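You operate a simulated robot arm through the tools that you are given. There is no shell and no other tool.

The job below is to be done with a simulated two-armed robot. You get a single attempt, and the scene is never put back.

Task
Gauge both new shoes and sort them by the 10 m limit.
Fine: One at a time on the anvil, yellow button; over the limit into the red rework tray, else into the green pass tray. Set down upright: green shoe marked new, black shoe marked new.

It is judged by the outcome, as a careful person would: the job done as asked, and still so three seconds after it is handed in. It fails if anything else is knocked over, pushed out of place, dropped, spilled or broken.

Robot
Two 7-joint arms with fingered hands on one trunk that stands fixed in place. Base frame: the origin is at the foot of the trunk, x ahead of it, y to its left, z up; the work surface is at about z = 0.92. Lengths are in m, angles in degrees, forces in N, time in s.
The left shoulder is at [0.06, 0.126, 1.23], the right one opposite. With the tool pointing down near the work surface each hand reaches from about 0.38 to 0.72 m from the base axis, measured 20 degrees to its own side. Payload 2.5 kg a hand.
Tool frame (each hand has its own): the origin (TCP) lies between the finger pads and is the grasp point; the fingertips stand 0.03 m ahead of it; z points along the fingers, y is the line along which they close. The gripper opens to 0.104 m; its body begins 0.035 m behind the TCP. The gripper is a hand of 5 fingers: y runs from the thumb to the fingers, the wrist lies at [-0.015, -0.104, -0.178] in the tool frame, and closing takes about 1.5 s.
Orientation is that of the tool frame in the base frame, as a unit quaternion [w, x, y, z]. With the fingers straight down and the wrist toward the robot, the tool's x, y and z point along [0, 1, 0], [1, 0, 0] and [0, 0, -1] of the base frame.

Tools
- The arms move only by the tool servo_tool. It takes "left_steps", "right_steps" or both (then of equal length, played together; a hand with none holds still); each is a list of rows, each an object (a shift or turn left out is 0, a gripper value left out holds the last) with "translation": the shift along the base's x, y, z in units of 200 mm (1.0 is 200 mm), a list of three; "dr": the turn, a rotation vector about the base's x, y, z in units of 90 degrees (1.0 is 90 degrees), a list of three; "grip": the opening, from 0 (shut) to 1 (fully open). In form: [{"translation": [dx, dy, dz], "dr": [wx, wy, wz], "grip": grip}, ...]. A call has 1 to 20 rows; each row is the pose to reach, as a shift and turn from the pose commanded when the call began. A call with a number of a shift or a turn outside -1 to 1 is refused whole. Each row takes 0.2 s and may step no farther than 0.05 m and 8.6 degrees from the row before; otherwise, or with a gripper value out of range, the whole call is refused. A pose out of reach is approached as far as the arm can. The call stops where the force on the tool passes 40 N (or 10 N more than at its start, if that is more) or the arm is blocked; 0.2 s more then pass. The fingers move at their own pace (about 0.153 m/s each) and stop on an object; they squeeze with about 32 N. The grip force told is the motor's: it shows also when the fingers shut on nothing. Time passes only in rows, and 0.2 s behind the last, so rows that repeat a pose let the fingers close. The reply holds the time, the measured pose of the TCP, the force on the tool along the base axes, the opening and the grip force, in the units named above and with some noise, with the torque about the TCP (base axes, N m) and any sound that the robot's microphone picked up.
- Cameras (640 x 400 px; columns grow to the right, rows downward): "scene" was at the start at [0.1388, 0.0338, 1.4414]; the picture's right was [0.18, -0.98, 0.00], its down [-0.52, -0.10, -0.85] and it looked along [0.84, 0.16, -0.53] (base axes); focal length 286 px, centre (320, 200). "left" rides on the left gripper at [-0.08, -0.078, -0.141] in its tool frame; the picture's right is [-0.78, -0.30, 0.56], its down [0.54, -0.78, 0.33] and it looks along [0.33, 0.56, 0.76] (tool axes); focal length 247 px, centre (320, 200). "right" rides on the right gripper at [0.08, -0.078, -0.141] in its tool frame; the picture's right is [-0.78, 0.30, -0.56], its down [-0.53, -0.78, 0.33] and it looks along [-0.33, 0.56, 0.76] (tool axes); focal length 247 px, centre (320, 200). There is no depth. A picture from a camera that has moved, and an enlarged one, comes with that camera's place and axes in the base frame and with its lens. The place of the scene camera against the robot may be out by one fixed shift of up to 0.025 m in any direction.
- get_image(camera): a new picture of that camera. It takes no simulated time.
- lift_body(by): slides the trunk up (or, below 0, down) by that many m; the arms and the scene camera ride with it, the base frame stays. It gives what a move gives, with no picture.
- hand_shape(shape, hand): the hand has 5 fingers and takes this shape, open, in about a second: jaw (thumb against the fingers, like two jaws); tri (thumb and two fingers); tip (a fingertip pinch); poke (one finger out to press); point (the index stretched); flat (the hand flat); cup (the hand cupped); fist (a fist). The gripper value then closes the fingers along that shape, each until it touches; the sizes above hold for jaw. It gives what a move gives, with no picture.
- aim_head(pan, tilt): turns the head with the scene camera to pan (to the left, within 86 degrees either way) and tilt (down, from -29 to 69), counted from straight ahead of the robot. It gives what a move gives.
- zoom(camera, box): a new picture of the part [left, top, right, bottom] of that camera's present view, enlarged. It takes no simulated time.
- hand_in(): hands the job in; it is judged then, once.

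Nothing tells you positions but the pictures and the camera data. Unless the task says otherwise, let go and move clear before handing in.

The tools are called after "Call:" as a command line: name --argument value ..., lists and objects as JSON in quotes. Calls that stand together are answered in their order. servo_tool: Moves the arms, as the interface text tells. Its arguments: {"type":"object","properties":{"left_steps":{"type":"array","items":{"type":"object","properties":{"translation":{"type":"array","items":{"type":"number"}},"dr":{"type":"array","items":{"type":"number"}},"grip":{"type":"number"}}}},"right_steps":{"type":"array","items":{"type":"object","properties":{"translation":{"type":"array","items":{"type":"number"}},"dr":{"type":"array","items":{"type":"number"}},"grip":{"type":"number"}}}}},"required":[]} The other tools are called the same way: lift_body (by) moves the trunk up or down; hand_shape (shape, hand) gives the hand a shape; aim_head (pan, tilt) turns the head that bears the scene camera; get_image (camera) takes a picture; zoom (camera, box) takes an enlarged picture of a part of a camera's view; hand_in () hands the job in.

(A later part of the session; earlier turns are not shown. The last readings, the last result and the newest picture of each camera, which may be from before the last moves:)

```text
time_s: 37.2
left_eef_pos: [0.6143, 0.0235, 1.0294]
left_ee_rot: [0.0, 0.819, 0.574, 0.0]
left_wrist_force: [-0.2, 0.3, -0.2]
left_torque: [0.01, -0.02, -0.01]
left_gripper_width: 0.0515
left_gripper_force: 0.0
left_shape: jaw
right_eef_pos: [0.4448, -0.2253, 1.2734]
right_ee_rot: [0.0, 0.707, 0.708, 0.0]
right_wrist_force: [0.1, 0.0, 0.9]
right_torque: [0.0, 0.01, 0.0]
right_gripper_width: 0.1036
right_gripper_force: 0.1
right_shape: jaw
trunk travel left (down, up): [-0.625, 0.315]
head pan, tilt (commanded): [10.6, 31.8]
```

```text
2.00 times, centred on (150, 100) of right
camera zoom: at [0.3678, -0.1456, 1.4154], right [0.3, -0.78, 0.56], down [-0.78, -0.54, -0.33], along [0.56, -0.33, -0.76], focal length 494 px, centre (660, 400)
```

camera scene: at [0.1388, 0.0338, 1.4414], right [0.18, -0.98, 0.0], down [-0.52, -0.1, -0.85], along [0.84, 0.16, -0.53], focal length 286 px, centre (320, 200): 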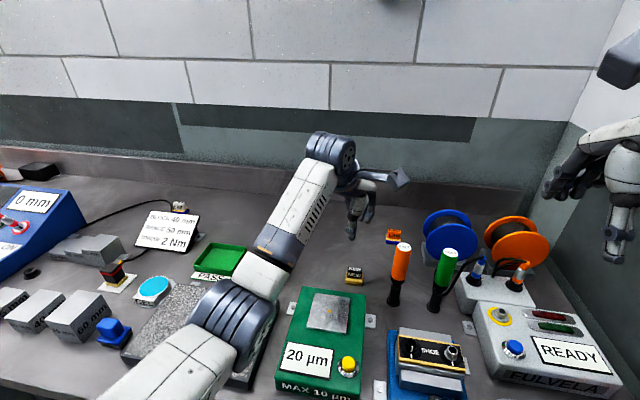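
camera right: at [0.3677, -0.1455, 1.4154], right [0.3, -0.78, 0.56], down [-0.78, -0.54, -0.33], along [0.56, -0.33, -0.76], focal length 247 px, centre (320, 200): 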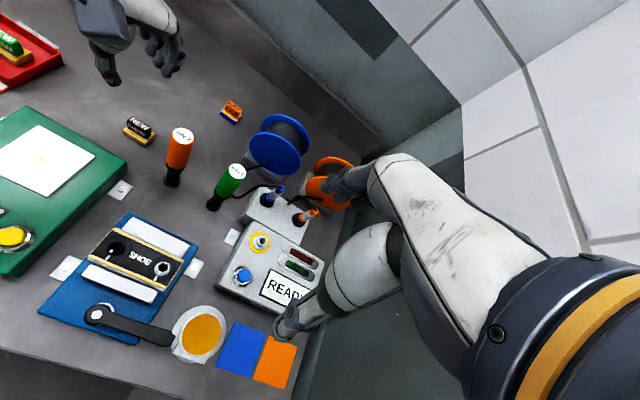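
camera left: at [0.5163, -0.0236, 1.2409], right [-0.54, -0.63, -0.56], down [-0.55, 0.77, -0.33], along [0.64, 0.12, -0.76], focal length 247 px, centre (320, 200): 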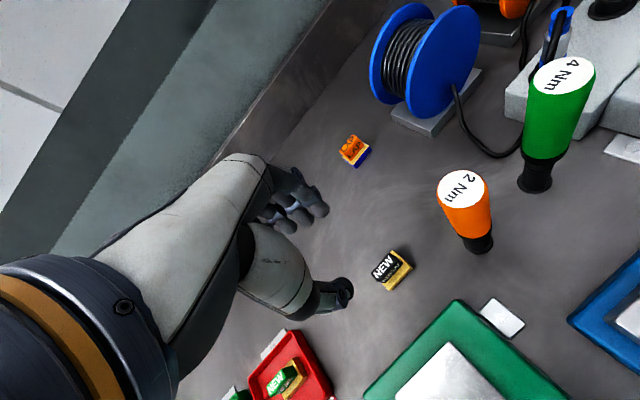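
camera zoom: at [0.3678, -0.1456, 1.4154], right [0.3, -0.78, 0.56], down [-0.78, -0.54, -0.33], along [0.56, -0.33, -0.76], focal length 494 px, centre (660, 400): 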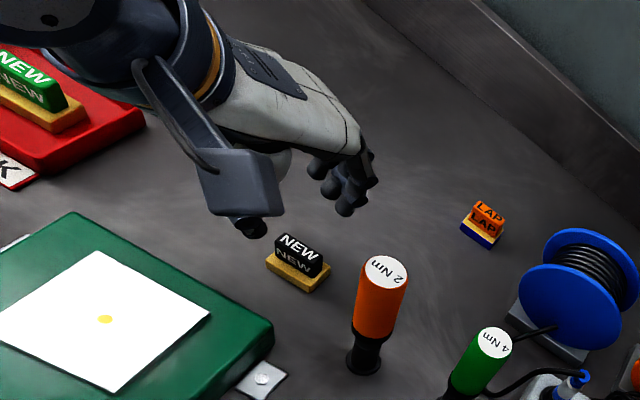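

The camera box clears the driver by about 2 cm by my estimate, and the shoe is aligned. Continuing down slowly to the grasp height with a check.

Call:
servo_tool --left_steps '[{"translation": [0.004, 0, -0.08], "grip": 0.5}, {"translation": [0.007, 0, -0.16], "grip": 0.5}, {"translation": [0.007, 0, -0.23], "grip": 0.5}, {"translation": [0.007, -0.003, -0.27], "grip": 0.5}, {"translation": [0.007, -0.003, -0.27], "grip": 0.5}]'

Call:
zoom --camera "left" --box '[250, 150, 450, 310]'

Call:
zoom --camera "right" --box '[60, 0, 240, 200]'

Call:
zoom --camera "scene" --box '[300, 180, 440, 310]'

```text
time_s: 38.4
left_eef_pos: [0.6178, 0.0236, 0.9751]
left_ee_rot: [0.0, 0.819, 0.574, -0.001]
left_wrist_force: [0.2, 0.6, 0.9]
left_torque: [0.02, 0.0, 0.0]
left_gripper_width: 0.0514
left_gripper_force: 0.0
left_shape: jaw
right_eef_pos: [0.4452, -0.2247, 1.2727]
right_ee_rot: [0.0, 0.707, 0.707, 0.001]
right_wrist_force: [-0.3, -0.1, 0.0]
right_torque: [0.0, -0.03, 0.0]
right_gripper_width: 0.104
right_gripper_force: 0.1
right_shape: jaw
trunk travel left (down, up): [-0.625, 0.315]
head pan, tilt (commanded): [10.6, 31.8]
```

```text
2.50 times, centred on (350, 230) of left
camera zoom: at [0.5172, -0.0243, 1.1162], right [-0.54, -0.63, -0.56], down [-0.55, 0.77, -0.33], along [0.64, 0.12, -0.76], focal length 617 px, centre (245, 125)
```

zoom: 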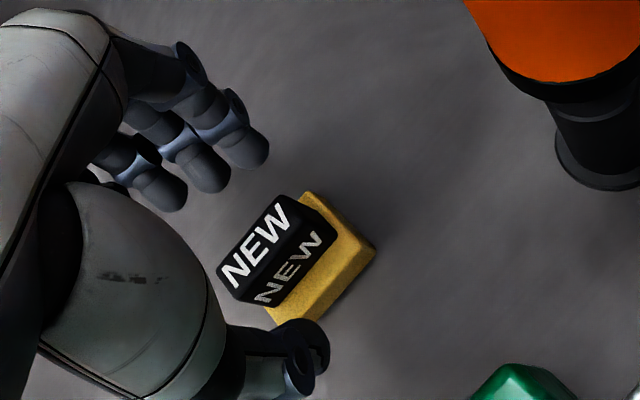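

```text
2.00 times, centred on (150, 100) of right
camera zoom: at [0.3678, -0.1455, 1.4154], right [0.3, -0.78, 0.56], down [-0.78, -0.54, -0.33], along [0.56, -0.33, -0.76], focal length 494 px, centre (660, 400)
```

zoom: 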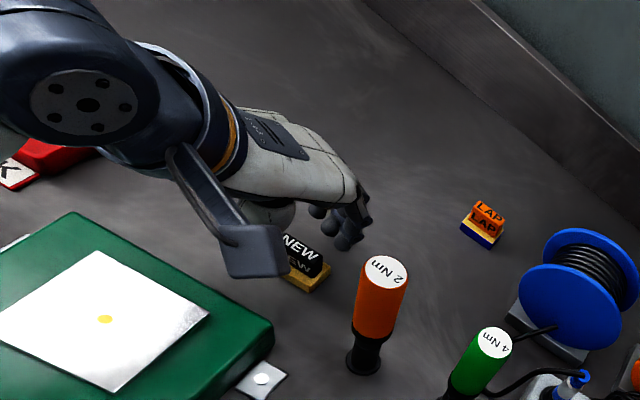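

```text
3.08 times, centred on (370, 245) of scene
camera zoom: at [0.1388, 0.0338, 1.4414], right [0.18, -0.98, 0.0], down [-0.52, -0.1, -0.85], along [0.84, 0.16, -0.53], focal length 879 px, centre (166, 62)
```

zoom: 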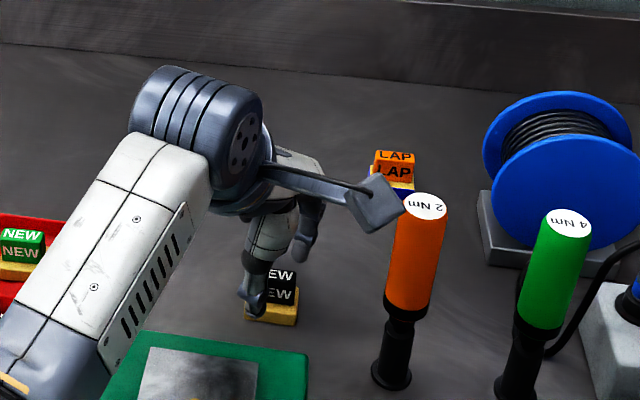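

There is a clear gap to the driver. I'll go down the last 9 mm and close on the handle.

Call:
servo_tool --left_steps '[{"translation": [-0.004, -0.004, -0.025], "grip": 0.5}, {"translation": [-0.004, -0.004, -0.044], "grip": 0.5}, {"translation": [-0.004, -0.004, -0.044], "grip": 0.3}, {"translation": [-0.004, -0.004, -0.044], "grip": 0.15}, {"translation": [-0.004, -0.004, -0.044], "grip": 0.0}, {"translation": [-0.004, -0.004, -0.044], "grip": 0.0}, {"translation": [-0.004, -0.004, -0.044], "grip": 0.0}, {"translation": [-0.004, -0.004, -0.044], "grip": 0.0}, {"translation": [-0.004, -0.004, -0.044], "grip": 0.0}]'

Call:
zoom --camera "left" --box '[250, 150, 450, 310]'

Call:
zoom --camera "right" --box '[60, 0, 240, 200]'

```text
time_s: 40.4
left_eef_pos: [0.6155, 0.0219, 0.9665]
left_ee_rot: [-0.001, 0.819, 0.574, 0.0]
left_wrist_force: [0.3, 0.2, -0.5]
left_torque: [0.03, 0.0, 0.0]
left_gripper_width: 0.0087
left_gripper_force: 32.2
left_shape: jaw
right_eef_pos: [0.4455, -0.2251, 1.2735]
right_ee_rot: [0.0, 0.707, 0.708, -0.001]
right_wrist_force: [0.4, 0.7, 0.3]
right_torque: [-0.01, 0.01, 0.02]
right_gripper_width: 0.1037
right_gripper_force: 0.1
right_shape: jaw
trunk travel left (down, up): [-0.625, 0.315]
head pan, tilt (commanded): [10.6, 31.8]
```

```text
2.50 times, centred on (350, 230) of left
camera zoom: at [0.516, -0.0255, 1.1071], right [-0.54, -0.63, -0.56], down [-0.55, 0.77, -0.33], along [0.64, 0.12, -0.76], focal length 617 px, centre (245, 125)
```

zoom: 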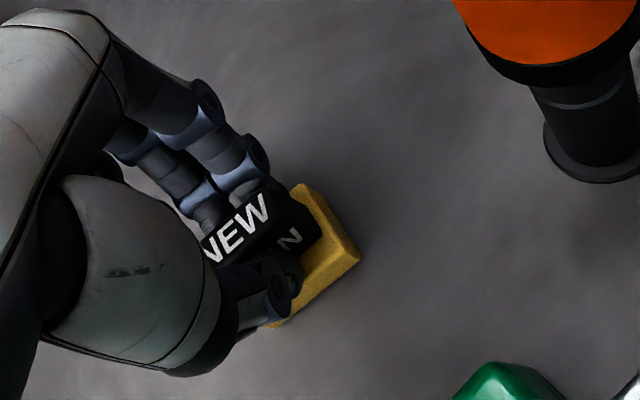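

```text
2.00 times, centred on (150, 100) of right
camera zoom: at [0.3677, -0.1455, 1.4154], right [0.3, -0.78, 0.56], down [-0.78, -0.54, -0.33], along [0.56, -0.33, -0.76], focal length 494 px, centre (660, 400)
```

zoom: 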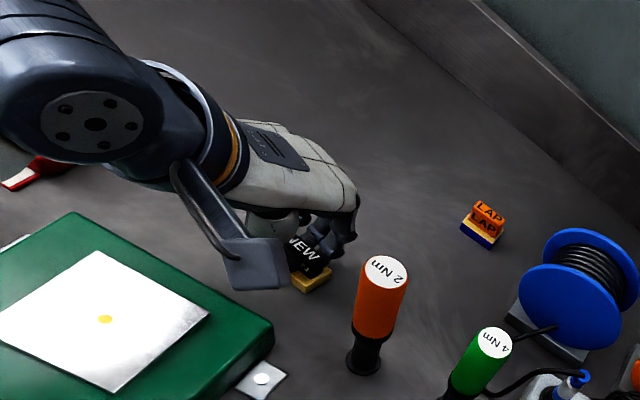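

The shoe turned to square up with the fingers and is held with the same width as before. Lifting straight up.

Call:
servo_tool --left_steps '[{"translation": [0, 0, 0.06], "grip": 0.0}, {"translation": [0, 0, 0.15], "grip": 0.0}, {"translation": [0, 0, 0.3], "grip": 0.0}, {"translation": [0, 0, 0.5], "grip": 0.0}, {"translation": [0, 0, 0.65], "grip": 0.0}, {"translation": [0, 0, 0.65], "grip": 0.0}]'

Call:
zoom --camera "left" --box '[250, 150, 450, 310]'

Call:
get_image --camera "scene"

```text
time_s: 41.8
left_eef_pos: [0.6161, 0.0218, 1.0979]
left_ee_rot: [-0.001, 0.819, 0.574, -0.001]
left_wrist_force: [-0.4, 0.3, -0.3]
left_torque: [-0.02, -0.01, -0.02]
left_gripper_width: 0.0084
left_gripper_force: 32.2
left_shape: jaw
right_eef_pos: [0.4466, -0.2255, 1.2737]
right_ee_rot: [0.0, 0.707, 0.708, 0.001]
right_wrist_force: [-0.2, 0.0, 1.3]
right_torque: [0.0, 0.01, -0.02]
right_gripper_width: 0.1039
right_gripper_force: 0.1
right_shape: jaw
trunk travel left (down, up): [-0.625, 0.315]
head pan, tilt (commanded): [10.6, 31.8]
```

```text
2.50 times, centred on (350, 230) of left
camera zoom: at [0.5161, -0.0269, 1.2383], right [-0.54, -0.63, -0.56], down [-0.55, 0.77, -0.33], along [0.64, 0.12, -0.76], focal length 617 px, centre (245, 125)
```

zoom: 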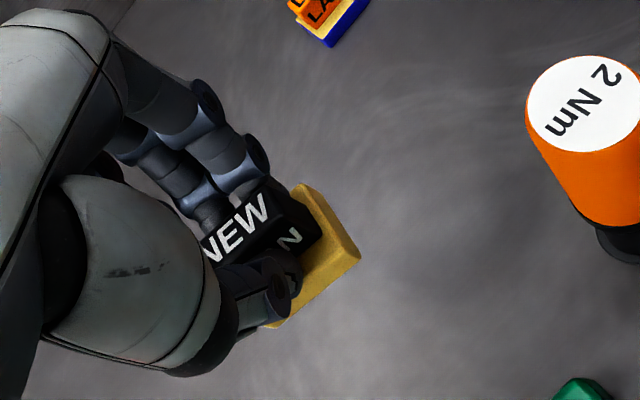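

```text
taken
camera scene: at [0.139, 0.0338, 1.4414], right [0.18, -0.98, 0.0], down [-0.52, -0.1, -0.85], along [0.84, 0.16, -0.53], focal length 286 px, centre (320, 200)
```

scene: 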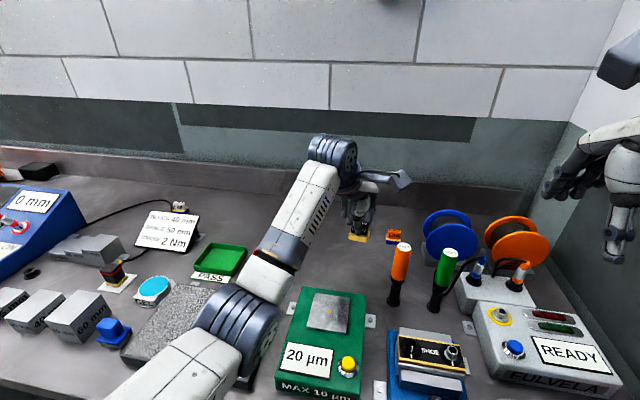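

The black shoe is held level. I'll carry it over the anvil, turning the hand back square on the way.

Call:
servo_tool --left_steps '[{"translation": [-0.1, 0.03, 0], "dr": [0, 0, 0.04], "grip": 0.0}, {"translation": [-0.25, 0.08, 0], "dr": [0, 0, 0.1], "grip": 0.0}, {"translation": [-0.4, 0.13, 0], "dr": [0, 0, 0.16], "grip": 0.0}, {"translation": [-0.55, 0.17, -0.05], "dr": [0, 0, 0.21], "grip": 0.0}, {"translation": [-0.64, 0.203, -0.18], "dr": [0, 0, 0.222], "grip": 0.0}, {"translation": [-0.64, 0.203, -0.28], "dr": [0, 0, 0.222], "grip": 0.0}, {"translation": [-0.64, 0.203, -0.28], "dr": [0, 0, 0.222], "grip": 0.0}]'

Call:
zoom --camera "left" --box '[250, 150, 450, 310]'

Call:
zoom --camera "scene" --box '[270, 230, 410, 350]'

```text
time_s: 43.4
left_eef_pos: [0.4871, 0.0633, 1.04]
left_ee_rot: [0.0, 0.706, 0.709, 0.0]
left_wrist_force: [-0.2, -0.5, -0.3]
left_torque: [-0.02, -0.01, -0.01]
left_gripper_width: 0.0084
left_gripper_force: 32.2
left_shape: jaw
right_eef_pos: [0.4457, -0.2246, 1.2732]
right_ee_rot: [-0.001, 0.707, 0.708, 0.0]
right_wrist_force: [0.0, 0.2, 1.2]
right_torque: [-0.03, 0.01, -0.03]
right_gripper_width: 0.1037
right_gripper_force: 0.0
right_shape: jaw
trunk travel left (down, up): [-0.625, 0.315]
head pan, tilt (commanded): [10.6, 31.8]
```

```text
2.50 times, centred on (350, 230) of left
camera zoom: at [0.4105, -0.0166, 1.181], right [-0.29, -0.78, -0.56], down [-0.78, 0.53, -0.33], along [0.56, 0.33, -0.76], focal length 617 px, centre (245, 125)
```

zoom: 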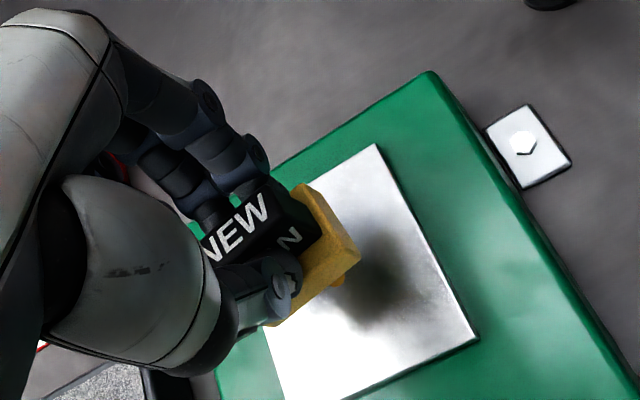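

```text
3.33 times, centred on (340, 290) of scene
camera zoom: at [0.1388, 0.0338, 1.4414], right [0.18, -0.98, 0.0], down [-0.52, -0.1, -0.85], along [0.84, 0.16, -0.53], focal length 952 px, centre (253, -100)
```

zoom: 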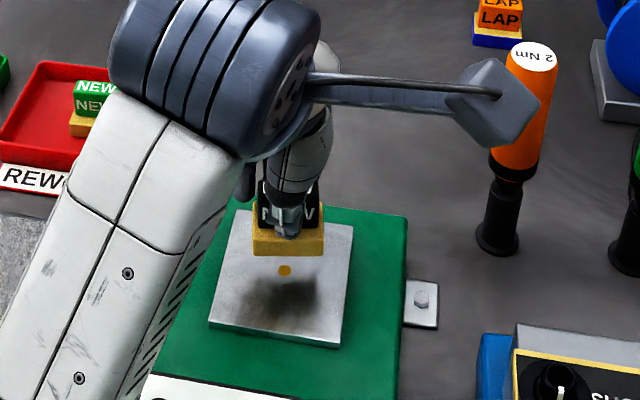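

The shoe is over the anvil. Lowering to just above it, then in fine steps to contact.

Call:
servo_tool --left_steps '[{"translation": [0, 0, -0.05], "grip": 0.0}, {"translation": [0, 0, -0.1], "grip": 0.0}, {"translation": [0, 0, -0.125], "grip": 0.0}, {"translation": [0, 0, -0.135], "grip": 0.0}, {"translation": [0, 0, -0.135], "grip": 0.0}]'

Call:
zoom --camera "scene" --box '[310, 280, 370, 330]'

```text
time_s: 44.6
left_eef_pos: [0.4886, 0.0639, 1.0122]
left_ee_rot: [0.0, 0.707, 0.708, 0.0]
left_wrist_force: [0.4, 0.3, -0.1]
left_torque: [0.01, 0.0, 0.01]
left_gripper_width: 0.0085
left_gripper_force: 32.1
left_shape: jaw
right_eef_pos: [0.4459, -0.2248, 1.2726]
right_ee_rot: [-0.001, 0.707, 0.708, -0.001]
right_wrist_force: [0.1, -0.1, -0.8]
right_torque: [0.01, 0.02, -0.01]
right_gripper_width: 0.1035
right_gripper_force: 0.2
right_shape: jaw
trunk travel left (down, up): [-0.625, 0.315]
head pan, tilt (commanded): [10.6, 31.8]
```

```text
8.00 times, centred on (340, 305) of scene
camera zoom: at [0.1389, 0.0338, 1.4414], right [0.18, -0.98, 0.0], down [-0.52, -0.1, -0.85], along [0.84, 0.16, -0.53], focal length 2286 px, centre (160, -640)
```

zoom: 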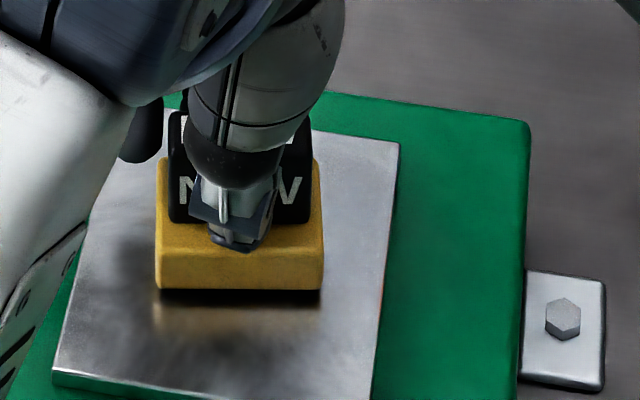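

Call:
servo_tool --left_steps '[{"translation": [0, 0, -0.006], "grip": 0.0}, {"translation": [0, 0, -0.011], "grip": 0.0}, {"translation": [0, 0, -0.011], "grip": 0.0}]'

```text
time_s: 45.4
left_eef_pos: [0.4868, 0.0619, 1.0112]
left_ee_rot: [0.0, 0.707, 0.707, 0.001]
left_wrist_force: [-0.8, 0.3, 2.9]
left_torque: [0.02, -0.02, -0.01]
left_gripper_width: 0.0086
left_gripper_force: 31.8
left_shape: jaw
right_eef_pos: [0.4452, -0.225, 1.2721]
right_ee_rot: [0.0, 0.706, 0.708, 0.0]
right_wrist_force: [0.7, 1.3, 0.1]
right_torque: [0.03, -0.02, -0.02]
right_gripper_width: 0.1039
right_gripper_force: 0.0
right_shape: jaw
trunk travel left (down, up): [-0.625, 0.315]
head pan, tilt (commanded): [10.6, 31.8]
```

Light contact is starting at about 3 N. One more half-millimetre to seat it, then I'll release.

Call:
servo_tool --left_steps '[{"translation": [0, 0, -0.004], "grip": 0.0}, {"translation": [0, 0, -0.004], "grip": 0.0}, {"translation": [0, 0, -0.002], "grip": 0.2}, {"translation": [0, 0, -0.002], "grip": 0.45}, {"translation": [0, 0, -0.002], "grip": 0.5}, {"translation": [0, 0, -0.002], "grip": 0.5}, {"translation": [0, 0, -0.002], "grip": 0.5}]'

Call:
zoom --camera "left" --box '[250, 150, 450, 310]'

Call:
zoom --camera "scene" --box '[280, 250, 400, 340]'

```text
time_s: 47.0
left_eef_pos: [0.4886, 0.0635, 1.0121]
left_ee_rot: [0.0, 0.707, 0.708, 0.0]
left_wrist_force: [-0.8, -0.1, 0.7]
left_torque: [-0.03, 0.02, -0.01]
left_gripper_width: 0.0516
left_gripper_force: 0.0
left_shape: jaw
right_eef_pos: [0.4458, -0.2241, 1.2725]
right_ee_rot: [0.0, 0.707, 0.707, 0.0]
right_wrist_force: [-0.6, -0.3, 0.5]
right_torque: [0.01, 0.03, 0.0]
right_gripper_width: 0.1035
right_gripper_force: 0.0
right_shape: jaw
trunk travel left (down, up): [-0.625, 0.315]
head pan, tilt (commanded): [10.6, 31.8]
```

```text
2.50 times, centred on (350, 230) of left
camera zoom: at [0.4107, -0.016, 1.1522], right [-0.3, -0.78, -0.56], down [-0.78, 0.53, -0.33], along [0.56, 0.33, -0.76], focal length 617 px, centre (245, 125)
```

zoom: 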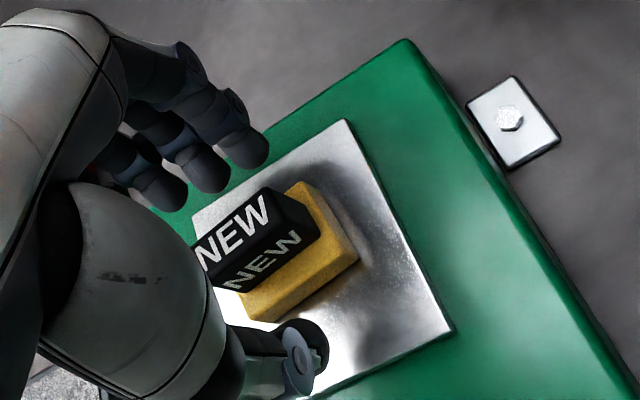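

```text
4.44 times, centred on (340, 295) of scene
camera zoom: at [0.1389, 0.0338, 1.4414], right [0.18, -0.98, 0.0], down [-0.52, -0.1, -0.85], along [0.84, 0.16, -0.53], focal length 1270 px, centre (231, -222)
```

zoom: 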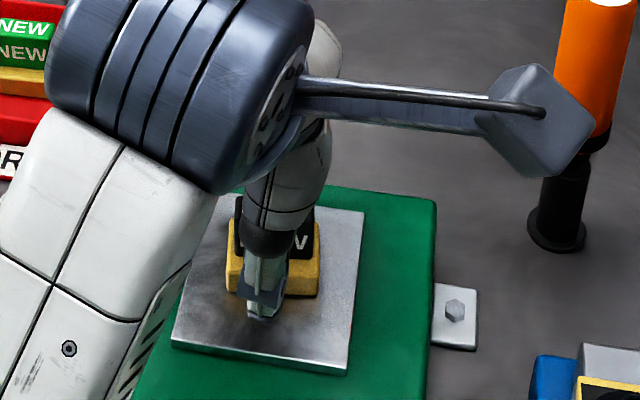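

The black shoe stands upright on the anvil, clear of the fingers. I'll rise, close the fingers, and press the yellow button as before.

Call:
servo_tool --left_steps '[{"translation": [0, 0, 0.15], "grip": 0.5}, {"translation": [0, 0, 0.3], "grip": 0.5}, {"translation": [0, 0, 0.4], "grip": 0.3}, {"translation": [-0.15, -0.07, 0.4], "grip": 0.0}, {"translation": [-0.3, -0.15, 0.4], "grip": 0.0}, {"translation": [-0.45, -0.21, 0.4], "grip": 0.0}, {"translation": [-0.495, -0.235, 0.35], "grip": 0.0}, {"translation": [-0.495, -0.235, 0.25], "grip": 0.0}, {"translation": [-0.495, -0.235, 0.12], "grip": 0.0}, {"translation": [-0.495, -0.235, 0.04], "grip": 0.0}, {"translation": [-0.495, -0.235, 0.015], "grip": 0.0}, {"translation": [-0.495, -0.235, 0.015], "grip": 0.0}]'

Call:
zoom --camera "left" --box '[250, 160, 450, 310]'

```text
time_s: 48.2
left_eef_pos: [0.4593, 0.0954, 1.0714]
left_ee_rot: [-0.032, 0.67, 0.739, 0.061]
left_wrist_force: [-0.1, 0.4, -0.7]
left_torque: [-0.01, 0.0, -0.01]
left_gripper_width: 0.0002
left_gripper_force: 31.6
left_shape: jaw
left hand out of reach, approached as far as the arm can: row 4, 5, 6
right_eef_pos: [0.4452, -0.2245, 1.2722]
right_ee_rot: [0.0, 0.707, 0.708, 0.0]
right_wrist_force: [-0.1, -0.4, 0.0]
right_torque: [0.01, -0.01, 0.02]
right_gripper_width: 0.1037
right_gripper_force: 0.0
right_shape: jaw
trunk travel left (down, up): [-0.625, 0.315]
head pan, tilt (commanded): [10.6, 31.8]
stopped in row 6 (left hand): the arm was blocked; the commanded pose is now the measured one
```

```text
2.67 times, centred on (350, 235) of left
camera zoom: at [0.3855, -0.01, 1.1964], right [-0.2, -0.72, -0.67], down [-0.82, 0.5, -0.3], along [0.54, 0.48, -0.68], focal length 659 px, centre (240, 107)
```

zoom: 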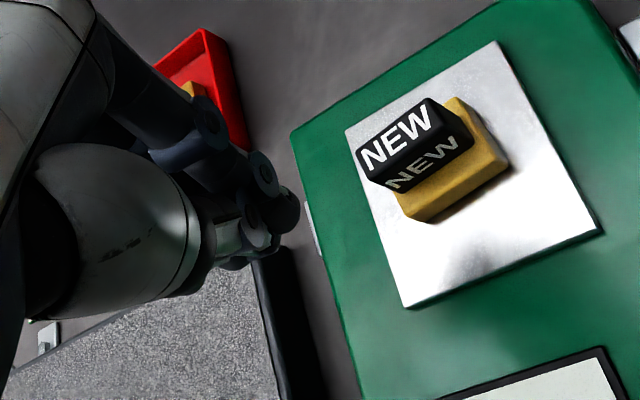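

The arm stopped partway to the button: its joint configuration ran into a limit and the hand tilted, though no contact force shows. I'll look before doing anything else.

Call:
get_image --camera "scene"

Call:
get_image --camera "left"

Call:
get_image --camera "right"

```text
taken
camera scene: at [0.1388, 0.0339, 1.4414], right [0.18, -0.98, 0.0], down [-0.52, -0.1, -0.85], along [0.84, 0.16, -0.53], focal length 286 px, centre (320, 200)
```

scene: 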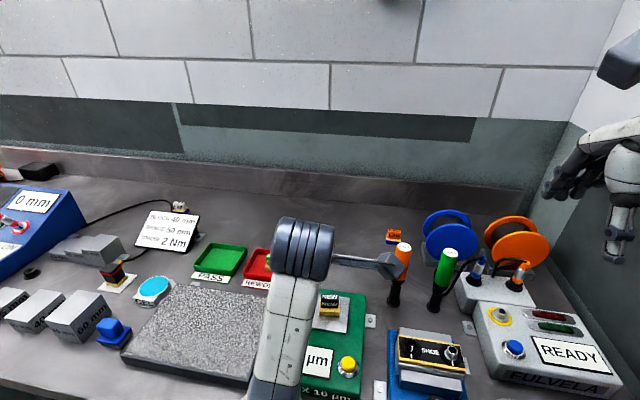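

```text
taken
camera left: at [0.3855, -0.01, 1.1964], right [-0.2, -0.72, -0.67], down [-0.82, 0.5, -0.3], along [0.54, 0.48, -0.68], focal length 247 px, centre (320, 200)
```

left: 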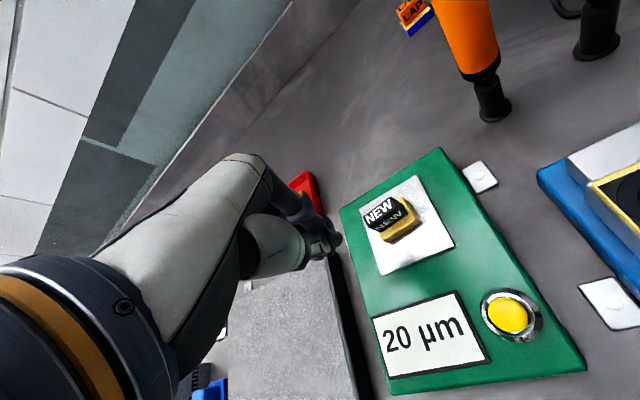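

```text
taken
camera right: at [0.3678, -0.1455, 1.4154], right [0.3, -0.78, 0.56], down [-0.78, -0.54, -0.33], along [0.56, -0.33, -0.76], focal length 247 px, centre (320, 200)
```

right: 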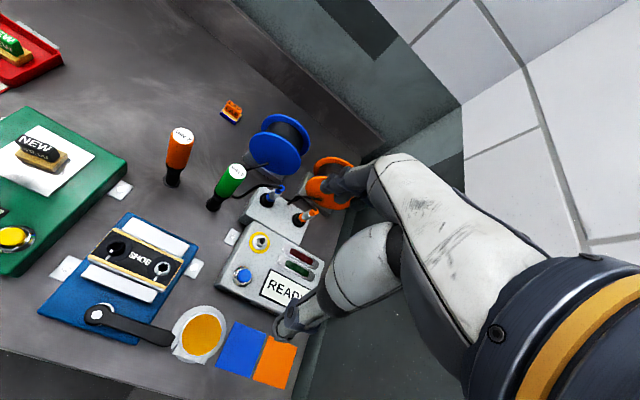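

Nothing was disturbed: the black shoe is still on the anvil and the green one is in the tray. The left elbow has folded inward, so I'll level the hand while raising it back toward its starting area to recover a good posture.

Call:
servo_tool --left_steps '[{"translation": [0, 0, 0.1], "dr": [-0.02, 0.006, -0.015], "grip": 0.0}, {"translation": [0.02, 0, 0.25], "dr": [-0.042, 0.013, -0.031], "grip": 0.0}, {"translation": [0.05, 0.05, 0.4], "dr": [-0.063, 0.02, -0.047], "grip": 0.0}, {"translation": [0.05, 0.2, 0.55], "dr": [-0.084, 0.026, -0.062], "grip": 0.0}, {"translation": [0.05, 0.35, 0.7], "dr": [-0.084, 0.026, -0.062], "grip": 0.0}, {"translation": [0.05, 0.5, 0.85], "dr": [-0.084, 0.026, -0.062], "grip": 0.0}, {"translation": [0.03, 0.65, 0.95], "dr": [-0.084, 0.026, -0.062], "grip": 0.0}, {"translation": [0, 0.8, 1.0], "dr": [-0.084, 0.026, -0.062], "grip": 0.0}, {"translation": [-0.03, 0.92, 1.0], "dr": [-0.084, 0.026, -0.062], "grip": 0.0}, {"translation": [-0.03, 0.92, 1.0], "dr": [-0.084, 0.026, -0.062], "grip": 0.0}]'

Call:
get_image --camera "scene"

```text
time_s: 50.4
left_eef_pos: [0.4536, 0.2768, 1.2748]
left_ee_rot: [0.001, 0.707, 0.707, -0.003]
left_wrist_force: [1.0, -0.8, 0.7]
left_torque: [0.0, -0.03, 0.01]
left_gripper_width: 0.0001
left_gripper_force: 31.7
left_shape: jaw
left hand out of reach, approached as far as the arm can: row 2, 3, 4, 5, 6, 7, 8
right_eef_pos: [0.4457, -0.2248, 1.273]
right_ee_rot: [0.0, 0.707, 0.707, 0.0]
right_wrist_force: [-0.3, -0.1, 1.0]
right_torque: [0.0, -0.01, -0.01]
right_gripper_width: 0.1038
right_gripper_force: 0.1
right_shape: jaw
trunk travel left (down, up): [-0.625, 0.315]
head pan, tilt (commanded): [10.6, 31.8]
```

```text
taken
camera scene: at [0.1389, 0.0337, 1.4414], right [0.18, -0.98, 0.0], down [-0.52, -0.1, -0.85], along [0.84, 0.16, -0.53], focal length 286 px, centre (320, 200)
```

scene: 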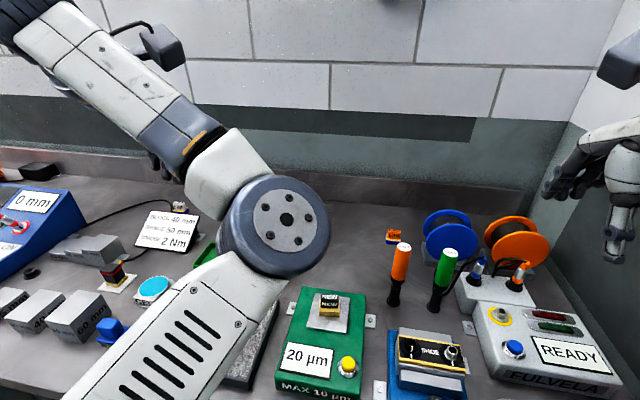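

The left arm is now in an elbow-in posture, which is poor for working near the body. I'll yaw the hand clockwise up here in free space to push the elbow back out to the left.

Call:
servo_tool --left_steps '[{"dr": [0, 0, -0.083]}, {"dr": [0, 0, -0.166]}, {"dr": [0, 0, -0.25]}, {"dr": [0, 0, -0.333]}, {"dr": [0, 0, -0.416]}, {"dr": [0, 0, -0.5]}, {"dr": [0, 0, -0.5]}]'

Call:
get_image --camera "scene"

```text
time_s: 52.0
left_eef_pos: [0.4522, 0.2793, 1.2707]
left_ee_rot: [0.001, 0.924, 0.382, -0.002]
left_wrist_force: [-0.1, -0.1, -0.2]
left_torque: [0.02, 0.0, 0.01]
left_gripper_width: 0.0
left_gripper_force: 32.2
left_shape: jaw
right_eef_pos: [0.4461, -0.225, 1.2729]
right_ee_rot: [0.0, 0.706, 0.708, 0.001]
right_wrist_force: [-0.1, -0.2, 0.2]
right_torque: [-0.03, -0.02, -0.01]
right_gripper_width: 0.1037
right_gripper_force: 0.1
right_shape: jaw
trunk travel left (down, up): [-0.625, 0.315]
head pan, tilt (commanded): [10.6, 31.8]
```

```text
taken
camera scene: at [0.1389, 0.0337, 1.4414], right [0.18, -0.98, 0.0], down [-0.52, -0.1, -0.85], along [0.84, 0.16, -0.53], focal length 286 px, centre (320, 200)
```

scene: 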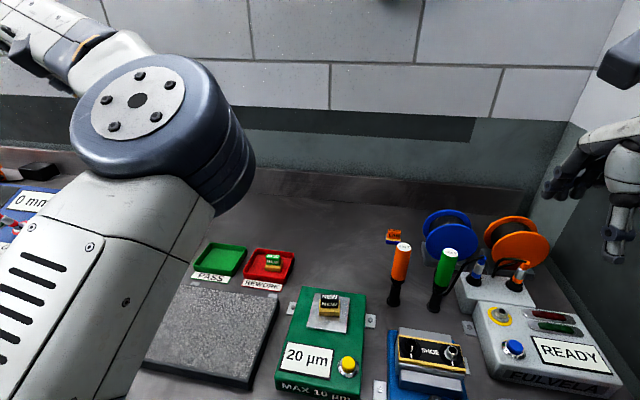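

The elbow is swinging up and outward as intended. I'll continue the yaw a bit further.

Call:
servo_tool --left_steps '[{"dr": [0, 0, -0.083]}, {"dr": [0, 0, -0.166]}, {"dr": [0, 0, -0.25]}, {"dr": [0, 0, -0.333]}, {"dr": [0, 0, -0.333]}]'

Call:
get_image --camera "scene"

```text
time_s: 53.2
left_eef_pos: [0.4527, 0.2778, 1.2724]
left_ee_rot: [0.001, 0.992, 0.129, -0.002]
left_wrist_force: [-0.4, 0.4, -0.6]
left_torque: [0.02, 0.0, -0.03]
left_gripper_width: 0.0
left_gripper_force: 32.1
left_shape: jaw
right_eef_pos: [0.4457, -0.2253, 1.2728]
right_ee_rot: [0.0, 0.706, 0.708, 0.0]
right_wrist_force: [-0.2, 0.1, 0.1]
right_torque: [0.0, 0.01, -0.01]
right_gripper_width: 0.1039
right_gripper_force: 0.0
right_shape: jaw
trunk travel left (down, up): [-0.625, 0.315]
head pan, tilt (commanded): [10.6, 31.8]
```

```text
taken
camera scene: at [0.1388, 0.0337, 1.4414], right [0.18, -0.98, 0.0], down [-0.52, -0.1, -0.85], along [0.84, 0.16, -0.53], focal length 286 px, centre (320, 200)
```

scene: 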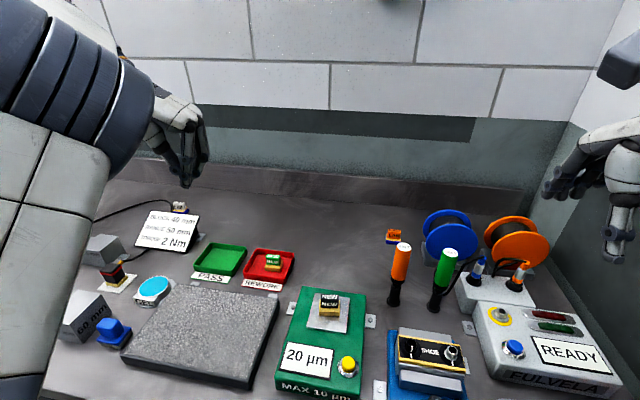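

The elbow is back out to the left. Now I'll extend forward first, then yaw back most of the way while extended so the elbow stays out.

Call:
servo_tool --left_steps '[{"translation": [0.2, -0.05, -0.1]}, {"translation": [0.4, -0.12, -0.2]}, {"translation": [0.58, -0.2, -0.3]}, {"translation": [0.7, -0.28, -0.4]}, {"translation": [0.735, -0.29, -0.5]}, {"translation": [0.735, -0.29, -0.5], "dr": [0, 0, 0.08]}, {"translation": [0.735, -0.29, -0.5], "dr": [0, 0, 0.16]}, {"translation": [0.735, -0.29, -0.5], "dr": [0, 0, 0.24]}, {"translation": [0.735, -0.29, -0.5], "dr": [0, 0, 0.32]}, {"translation": [0.735, -0.29, -0.5], "dr": [0, 0, 0.4]}, {"translation": [0.735, -0.29, -0.5], "dr": [0, 0, 0.48]}, {"translation": [0.735, -0.29, -0.5], "dr": [0, 0, 0.56]}, {"translation": [0.735, -0.29, -0.5], "dr": [0, 0, 0.56]}]'

Call:
get_image --camera "scene"

```text
time_s: 56.0
left_eef_pos: [0.6514, 0.2301, 1.1847]
left_ee_rot: [0.001, 0.841, 0.541, -0.002]
left_wrist_force: [0.0, 0.6, 1.1]
left_torque: [0.0, 0.03, -0.01]
left_gripper_width: 0.0
left_gripper_force: 31.6
left_shape: jaw
left hand out of reach, approached as far as the arm can: row 3, 4, 5, 6, 8, 9, 10, 11, 12, 13
right_eef_pos: [0.445, -0.2242, 1.2734]
right_ee_rot: [0.0, 0.706, 0.708, -0.001]
right_wrist_force: [0.1, -0.6, 0.1]
right_torque: [0.0, 0.0, -0.02]
right_gripper_width: 0.1037
right_gripper_force: 0.1
right_shape: jaw
trunk travel left (down, up): [-0.625, 0.315]
head pan, tilt (commanded): [10.6, 31.8]
```

```text
taken
camera scene: at [0.1388, 0.0339, 1.4414], right [0.18, -0.98, 0.0], down [-0.52, -0.1, -0.85], along [0.84, 0.16, -0.53], focal length 286 px, centre (320, 200)
```

scene: 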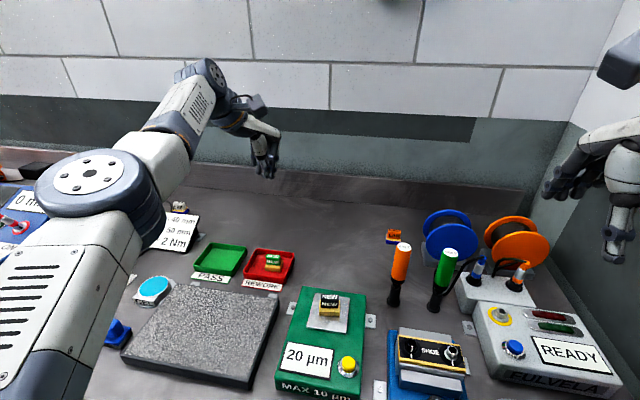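

The arm can't quite reach this pose with the elbow held high. I'll bring the hand back and lower so the elbow can drop to its earlier low-left posture.

Call:
servo_tool --left_steps '[{"translation": [-0.05, 0.02, 0.02]}, {"translation": [-0.15, 0.06, 0.02]}, {"translation": [-0.3, 0.1, 0.0]}, {"translation": [-0.45, 0.15, 0.0]}, {"translation": [-0.6, 0.2, 0.0]}, {"translation": [-0.7, 0.25, 0.0]}, {"translation": [-0.7, 0.25, 0.0]}]'

Call:
get_image --camera "scene"

```text
time_s: 57.6
left_eef_pos: [0.6143, 0.3145, 1.221]
left_ee_rot: [0.0, 0.842, 0.54, -0.003]
left_wrist_force: [1.0, -0.1, 0.4]
left_torque: [0.0, 0.01, -0.01]
left_gripper_width: 0.0001
left_gripper_force: 32.4
left_shape: jaw
left hand out of reach, approached as far as the arm can: row 1, 2, 3, 4, 5, 6, 7
right_eef_pos: [0.4463, -0.2247, 1.2729]
right_ee_rot: [0.0, 0.706, 0.708, 0.0]
right_wrist_force: [0.9, -1.1, -0.3]
right_torque: [0.01, 0.0, 0.01]
right_gripper_width: 0.1037
right_gripper_force: 0.1
right_shape: jaw
trunk travel left (down, up): [-0.625, 0.315]
head pan, tilt (commanded): [10.6, 31.8]
```

```text
taken
camera scene: at [0.1388, 0.0339, 1.4414], right [0.18, -0.98, 0.0], down [-0.52, -0.1, -0.85], along [0.84, 0.16, -0.53], focal length 286 px, centre (320, 200)
```

scene: 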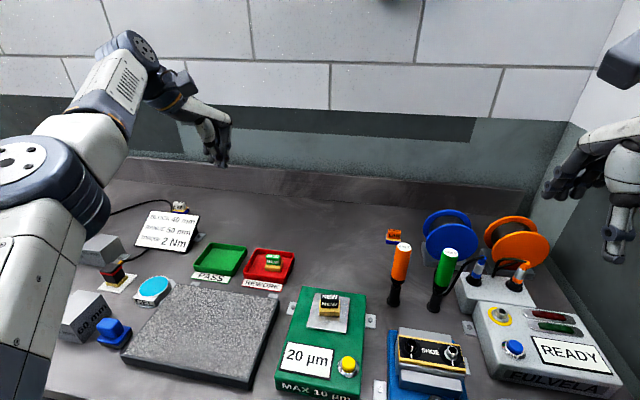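

The arm is stuck with the elbow wound too far round, so I need to unwind it back the other way. I'll raise the trunk 0.2 m first so the elbow can swing safely clear of everything on the bench.

Call:
lift_body --by 0.2

Call:
get_image --camera "scene"

```text
time_s: 59.8
left_eef_pos: [0.614, 0.314, 1.4208]
left_ee_rot: [0.0, 0.842, 0.54, -0.002]
left_wrist_force: [0.8, -0.3, 0.7]
left_torque: [0.01, -0.03, -0.01]
left_gripper_width: 0.0004
left_gripper_force: 31.8
left_shape: jaw
right_eef_pos: [0.4469, -0.2255, 1.4719]
right_ee_rot: [0.0, 0.706, 0.708, 0.0]
right_wrist_force: [0.6, 0.5, 0.4]
right_torque: [0.0, 0.0, -0.03]
right_gripper_width: 0.1038
right_gripper_force: 0.1
right_shape: jaw
trunk travel left (down, up): [-0.825, 0.115]
head pan, tilt (commanded): [10.6, 31.8]
```

```text
taken
camera scene: at [0.1389, 0.0338, 1.6413], right [0.18, -0.98, 0.0], down [-0.52, -0.1, -0.85], along [0.84, 0.16, -0.53], focal length 286 px, centre (320, 200)
```

scene: 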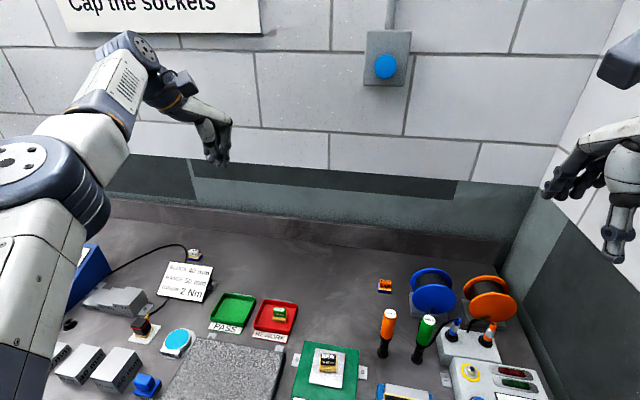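

Call:
servo_tool --left_steps '[{"dr": [0, 0, -0.08]}, {"dr": [0, 0, -0.16]}, {"dr": [0, 0, -0.24]}, {"dr": [0, 0, -0.32]}, {"dr": [0, 0, -0.4]}, {"dr": [0, 0, -0.48]}, {"dr": [0, 0, -0.555]}, {"dr": [0, 0, -0.555]}, {"dr": [0, 0, -0.555]}]'

Call:
get_image --camera "scene"

```text
time_s: 61.8
left_eef_pos: [0.538, 0.2909, 1.4119]
left_ee_rot: [-0.001, 0.988, 0.155, -0.002]
left_wrist_force: [-0.4, 0.8, -0.8]
left_torque: [0.04, 0.01, -0.03]
left_gripper_width: 0.0
left_gripper_force: 31.3
left_shape: jaw
left hand out of reach, approached as far as the arm can: row 1, 2, 3, 4, 5, 6, 7, 8, 9
right_eef_pos: [0.4465, -0.2255, 1.4727]
right_ee_rot: [0.0, 0.707, 0.707, 0.0]
right_wrist_force: [0.8, -1.2, 0.2]
right_torque: [-0.01, 0.01, 0.01]
right_gripper_width: 0.1037
right_gripper_force: 0.0
right_shape: jaw
trunk travel left (down, up): [-0.825, 0.115]
head pan, tilt (commanded): [10.6, 31.8]
```

```text
taken
camera scene: at [0.1391, 0.0332, 1.6414], right [0.18, -0.98, 0.0], down [-0.52, -0.1, -0.85], along [0.84, 0.16, -0.53], focal length 286 px, centre (320, 200)
```

scene: 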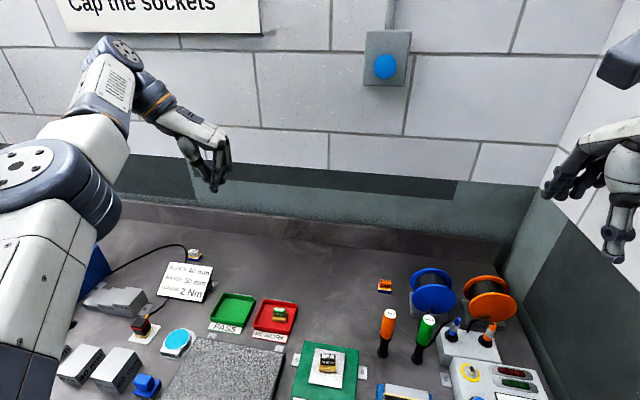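

Call:
servo_tool --left_steps '[{"translation": [0, 0.01, 0.15], "dr": [0, 0, -0.03]}, {"translation": [0, 0.02, 0.3], "dr": [0, 0, -0.03]}, {"translation": [-0.02, 0.03, 0.45], "dr": [0, 0, -0.03]}, {"translation": [-0.04, 0.04, 0.5], "dr": [0, 0, -0.03]}, {"translation": [-0.04, 0.04, 0.5], "dr": [0, 0, -0.03]}, {"translation": [-0.04, 0.04, 0.5], "dr": [0, 0, -0.03]}]'

Call:
get_image --camera "scene"

```text
time_s: 63.2
left_eef_pos: [0.4932, 0.2974, 1.4769]
left_ee_rot: [-0.001, 0.994, 0.111, -0.003]
left_wrist_force: [-0.2, 0.6, 1.2]
left_torque: [-0.01, -0.02, 0.01]
left_gripper_width: 0.0
left_gripper_force: 31.7
left_shape: jaw
left hand out of reach, approached as far as the arm can: row 1, 2, 3, 4, 5, 6
right_eef_pos: [0.4457, -0.2254, 1.4732]
right_ee_rot: [0.001, 0.706, 0.708, 0.0]
right_wrist_force: [-0.4, 1.1, 1.1]
right_torque: [0.0, -0.02, -0.01]
right_gripper_width: 0.1036
right_gripper_force: 0.1
right_shape: jaw
trunk travel left (down, up): [-0.825, 0.115]
head pan, tilt (commanded): [10.6, 31.8]
```

```text
taken
camera scene: at [0.1385, 0.034, 1.6414], right [0.18, -0.98, 0.0], down [-0.52, -0.1, -0.85], along [0.84, 0.16, -0.53], focal length 286 px, centre (320, 200)
```

scene: 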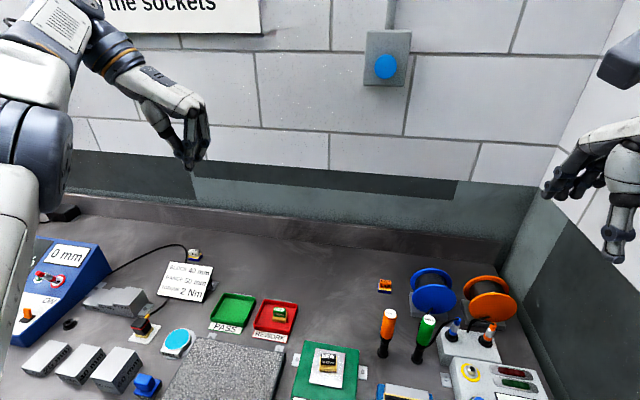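

Call:
servo_tool --left_steps '[{"dr": [0, 0, 0.083]}, {"dr": [0, 0, 0.166]}, {"dr": [0, 0, 0.25]}, {"dr": [0, 0, 0.333]}, {"dr": [0, 0, 0.333]}]'

Call:
get_image --camera "scene"

```text
time_s: 64.4
left_eef_pos: [0.4947, 0.299, 1.4768]
left_ee_rot: [0.001, 0.931, 0.366, -0.002]
left_wrist_force: [-0.7, -0.8, 1.2]
left_torque: [-0.01, 0.0, 0.01]
left_gripper_width: 0.0
left_gripper_force: 31.7
left_shape: jaw
right_eef_pos: [0.4451, -0.2243, 1.4726]
right_ee_rot: [0.0, 0.706, 0.708, 0.0]
right_wrist_force: [0.5, -1.3, 0.2]
right_torque: [-0.02, -0.04, 0.01]
right_gripper_width: 0.1039
right_gripper_force: 0.1
right_shape: jaw
trunk travel left (down, up): [-0.825, 0.115]
head pan, tilt (commanded): [10.6, 31.8]
```

```text
taken
camera scene: at [0.1389, 0.0341, 1.6414], right [0.18, -0.98, 0.0], down [-0.52, -0.1, -0.85], along [0.84, 0.16, -0.53], focal length 286 px, centre (320, 200)
```

scene: 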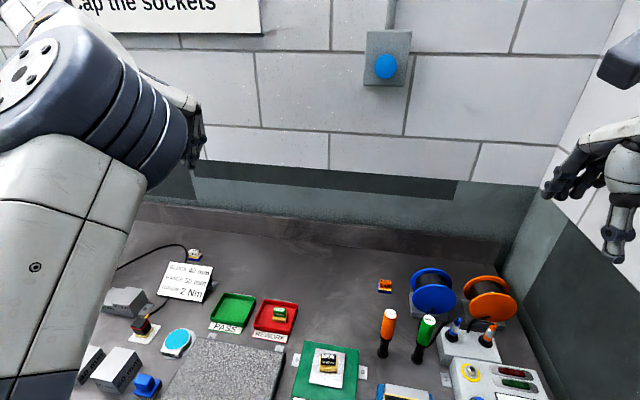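

Positive yaw unwinds the elbow back over the top, as expected. I'll continue unwinding in stages, watching each.

Call:
servo_tool --left_steps '[{"dr": [0, 0, 0.083]}, {"dr": [0, 0, 0.166]}, {"dr": [0, 0, 0.25]}, {"dr": [0, 0, 0.333]}, {"dr": [0, 0, 0.416]}, {"dr": [0, 0, 0.48]}, {"dr": [0, 0, 0.48]}]'

Call:
get_image --camera "scene"

```text
time_s: 66.0
left_eef_pos: [0.4927, 0.2985, 1.4787]
left_ee_rot: [0.002, 0.731, 0.682, -0.002]
left_wrist_force: [0.3, 0.3, 1.0]
left_torque: [0.0, -0.03, -0.01]
left_gripper_width: 0.0001
left_gripper_force: 31.6
left_shape: jaw
right_eef_pos: [0.4447, -0.2262, 1.4739]
right_ee_rot: [0.0, 0.707, 0.708, 0.0]
right_wrist_force: [0.6, 0.1, -0.3]
right_torque: [-0.04, -0.03, -0.04]
right_gripper_width: 0.1038
right_gripper_force: 0.1
right_shape: jaw
trunk travel left (down, up): [-0.825, 0.115]
head pan, tilt (commanded): [10.6, 31.8]
```

```text
taken
camera scene: at [0.1388, 0.0339, 1.6414], right [0.18, -0.98, 0.0], down [-0.52, -0.1, -0.85], along [0.84, 0.16, -0.53], focal length 286 px, centre (320, 200)
```

scene: 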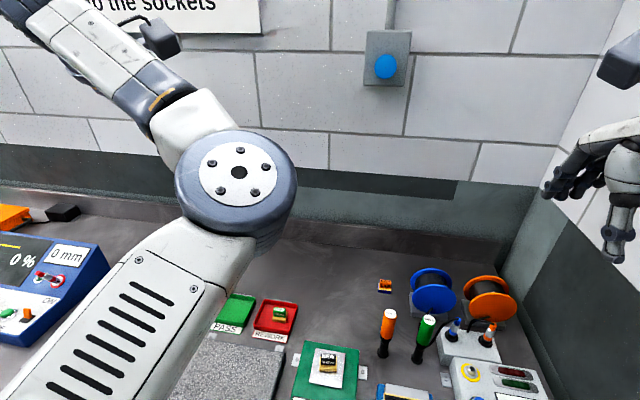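

Call:
servo_tool --left_steps '[{"dr": [0, 0, 0.083]}, {"dr": [0, 0, 0.166]}, {"dr": [0, 0, 0.25]}, {"dr": [0, 0, 0.333]}, {"dr": [0, 0, 0.333]}]'

Call:
get_image --camera "scene"

```text
time_s: 67.2
left_eef_pos: [0.4955, 0.2973, 1.4777]
left_ee_rot: [0.002, 0.53, 0.848, -0.003]
left_wrist_force: [-0.9, -0.1, 0.2]
left_torque: [0.01, 0.0, -0.01]
left_gripper_width: 0.0001
left_gripper_force: 32.3
left_shape: jaw
right_eef_pos: [0.4463, -0.224, 1.4731]
right_ee_rot: [0.0, 0.706, 0.708, 0.0]
right_wrist_force: [0.1, -0.8, 0.7]
right_torque: [-0.02, -0.01, 0.01]
right_gripper_width: 0.1038
right_gripper_force: 0.1
right_shape: jaw
trunk travel left (down, up): [-0.825, 0.115]
head pan, tilt (commanded): [10.6, 31.8]
```

```text
taken
camera scene: at [0.1388, 0.0339, 1.6414], right [0.18, -0.98, 0.0], down [-0.52, -0.1, -0.85], along [0.84, 0.16, -0.53], focal length 286 px, centre (320, 200)
```

scene: 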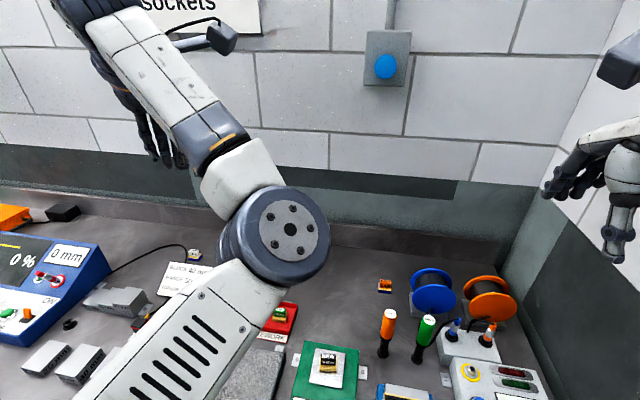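

Call:
servo_tool --left_steps '[{"dr": [0, 0, 0.083]}, {"dr": [0, 0, 0.166]}, {"dr": [0, 0, 0.25]}, {"dr": [0, 0, 0.333]}, {"dr": [0, 0, 0.416]}, {"dr": [0, 0, 0.416]}]'

Call:
get_image --camera "scene"

```text
time_s: 68.6
left_eef_pos: [0.4943, 0.2986, 1.4784]
left_ee_rot: [0.001, 0.229, 0.973, -0.001]
left_wrist_force: [-0.6, -0.6, -0.3]
left_torque: [-0.02, 0.0, 0.01]
left_gripper_width: 0.0
left_gripper_force: 32.3
left_shape: jaw
right_eef_pos: [0.4453, -0.2249, 1.4735]
right_ee_rot: [0.0, 0.706, 0.708, -0.001]
right_wrist_force: [0.2, -0.7, 0.0]
right_torque: [0.0, 0.04, -0.01]
right_gripper_width: 0.1038
right_gripper_force: 0.0
right_shape: jaw
trunk travel left (down, up): [-0.825, 0.115]
head pan, tilt (commanded): [10.6, 31.8]
```

```text
taken
camera scene: at [0.1387, 0.0338, 1.6414], right [0.18, -0.98, 0.0], down [-0.52, -0.1, -0.85], along [0.84, 0.16, -0.53], focal length 286 px, centre (320, 200)
```

scene: 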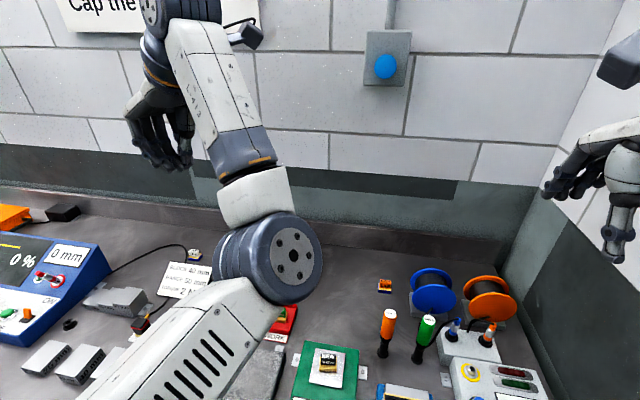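

Call:
servo_tool --left_steps '[{"dr": [0, 0, 0.083]}, {"dr": [0, 0, 0.166]}, {"dr": [0, 0, 0.25]}, {"dr": [0, 0, 0.333]}, {"dr": [0, 0, 0.416]}, {"dr": [0, 0, 0.416]}]'

Call:
get_image --camera "scene"

```text
time_s: 70.0
left_eef_pos: [0.4951, 0.298, 1.4788]
left_ee_rot: [0.002, -0.095, 0.995, 0.001]
left_wrist_force: [0.0, 0.3, -0.8]
left_torque: [-0.01, 0.01, -0.03]
left_gripper_width: 0.0001
left_gripper_force: 31.8
left_shape: jaw
right_eef_pos: [0.4455, -0.2247, 1.4731]
right_ee_rot: [-0.001, 0.706, 0.709, 0.0]
right_wrist_force: [0.9, -1.2, -0.2]
right_torque: [0.02, 0.02, 0.03]
right_gripper_width: 0.1038
right_gripper_force: 0.1
right_shape: jaw
trunk travel left (down, up): [-0.825, 0.115]
head pan, tilt (commanded): [10.6, 31.8]
```

```text
taken
camera scene: at [0.1388, 0.0338, 1.6414], right [0.18, -0.98, 0.0], down [-0.52, -0.1, -0.85], along [0.84, 0.16, -0.53], focal length 286 px, centre (320, 200)
```

scene: 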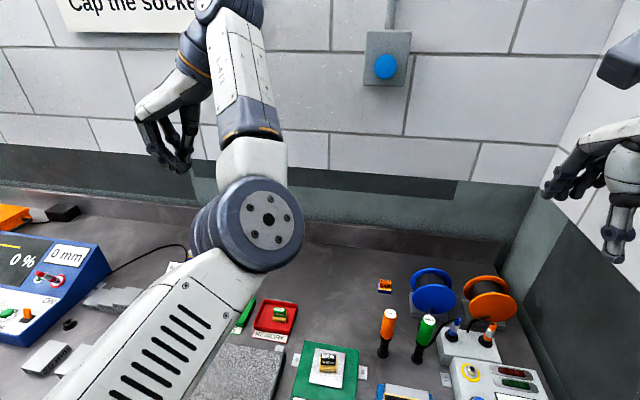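

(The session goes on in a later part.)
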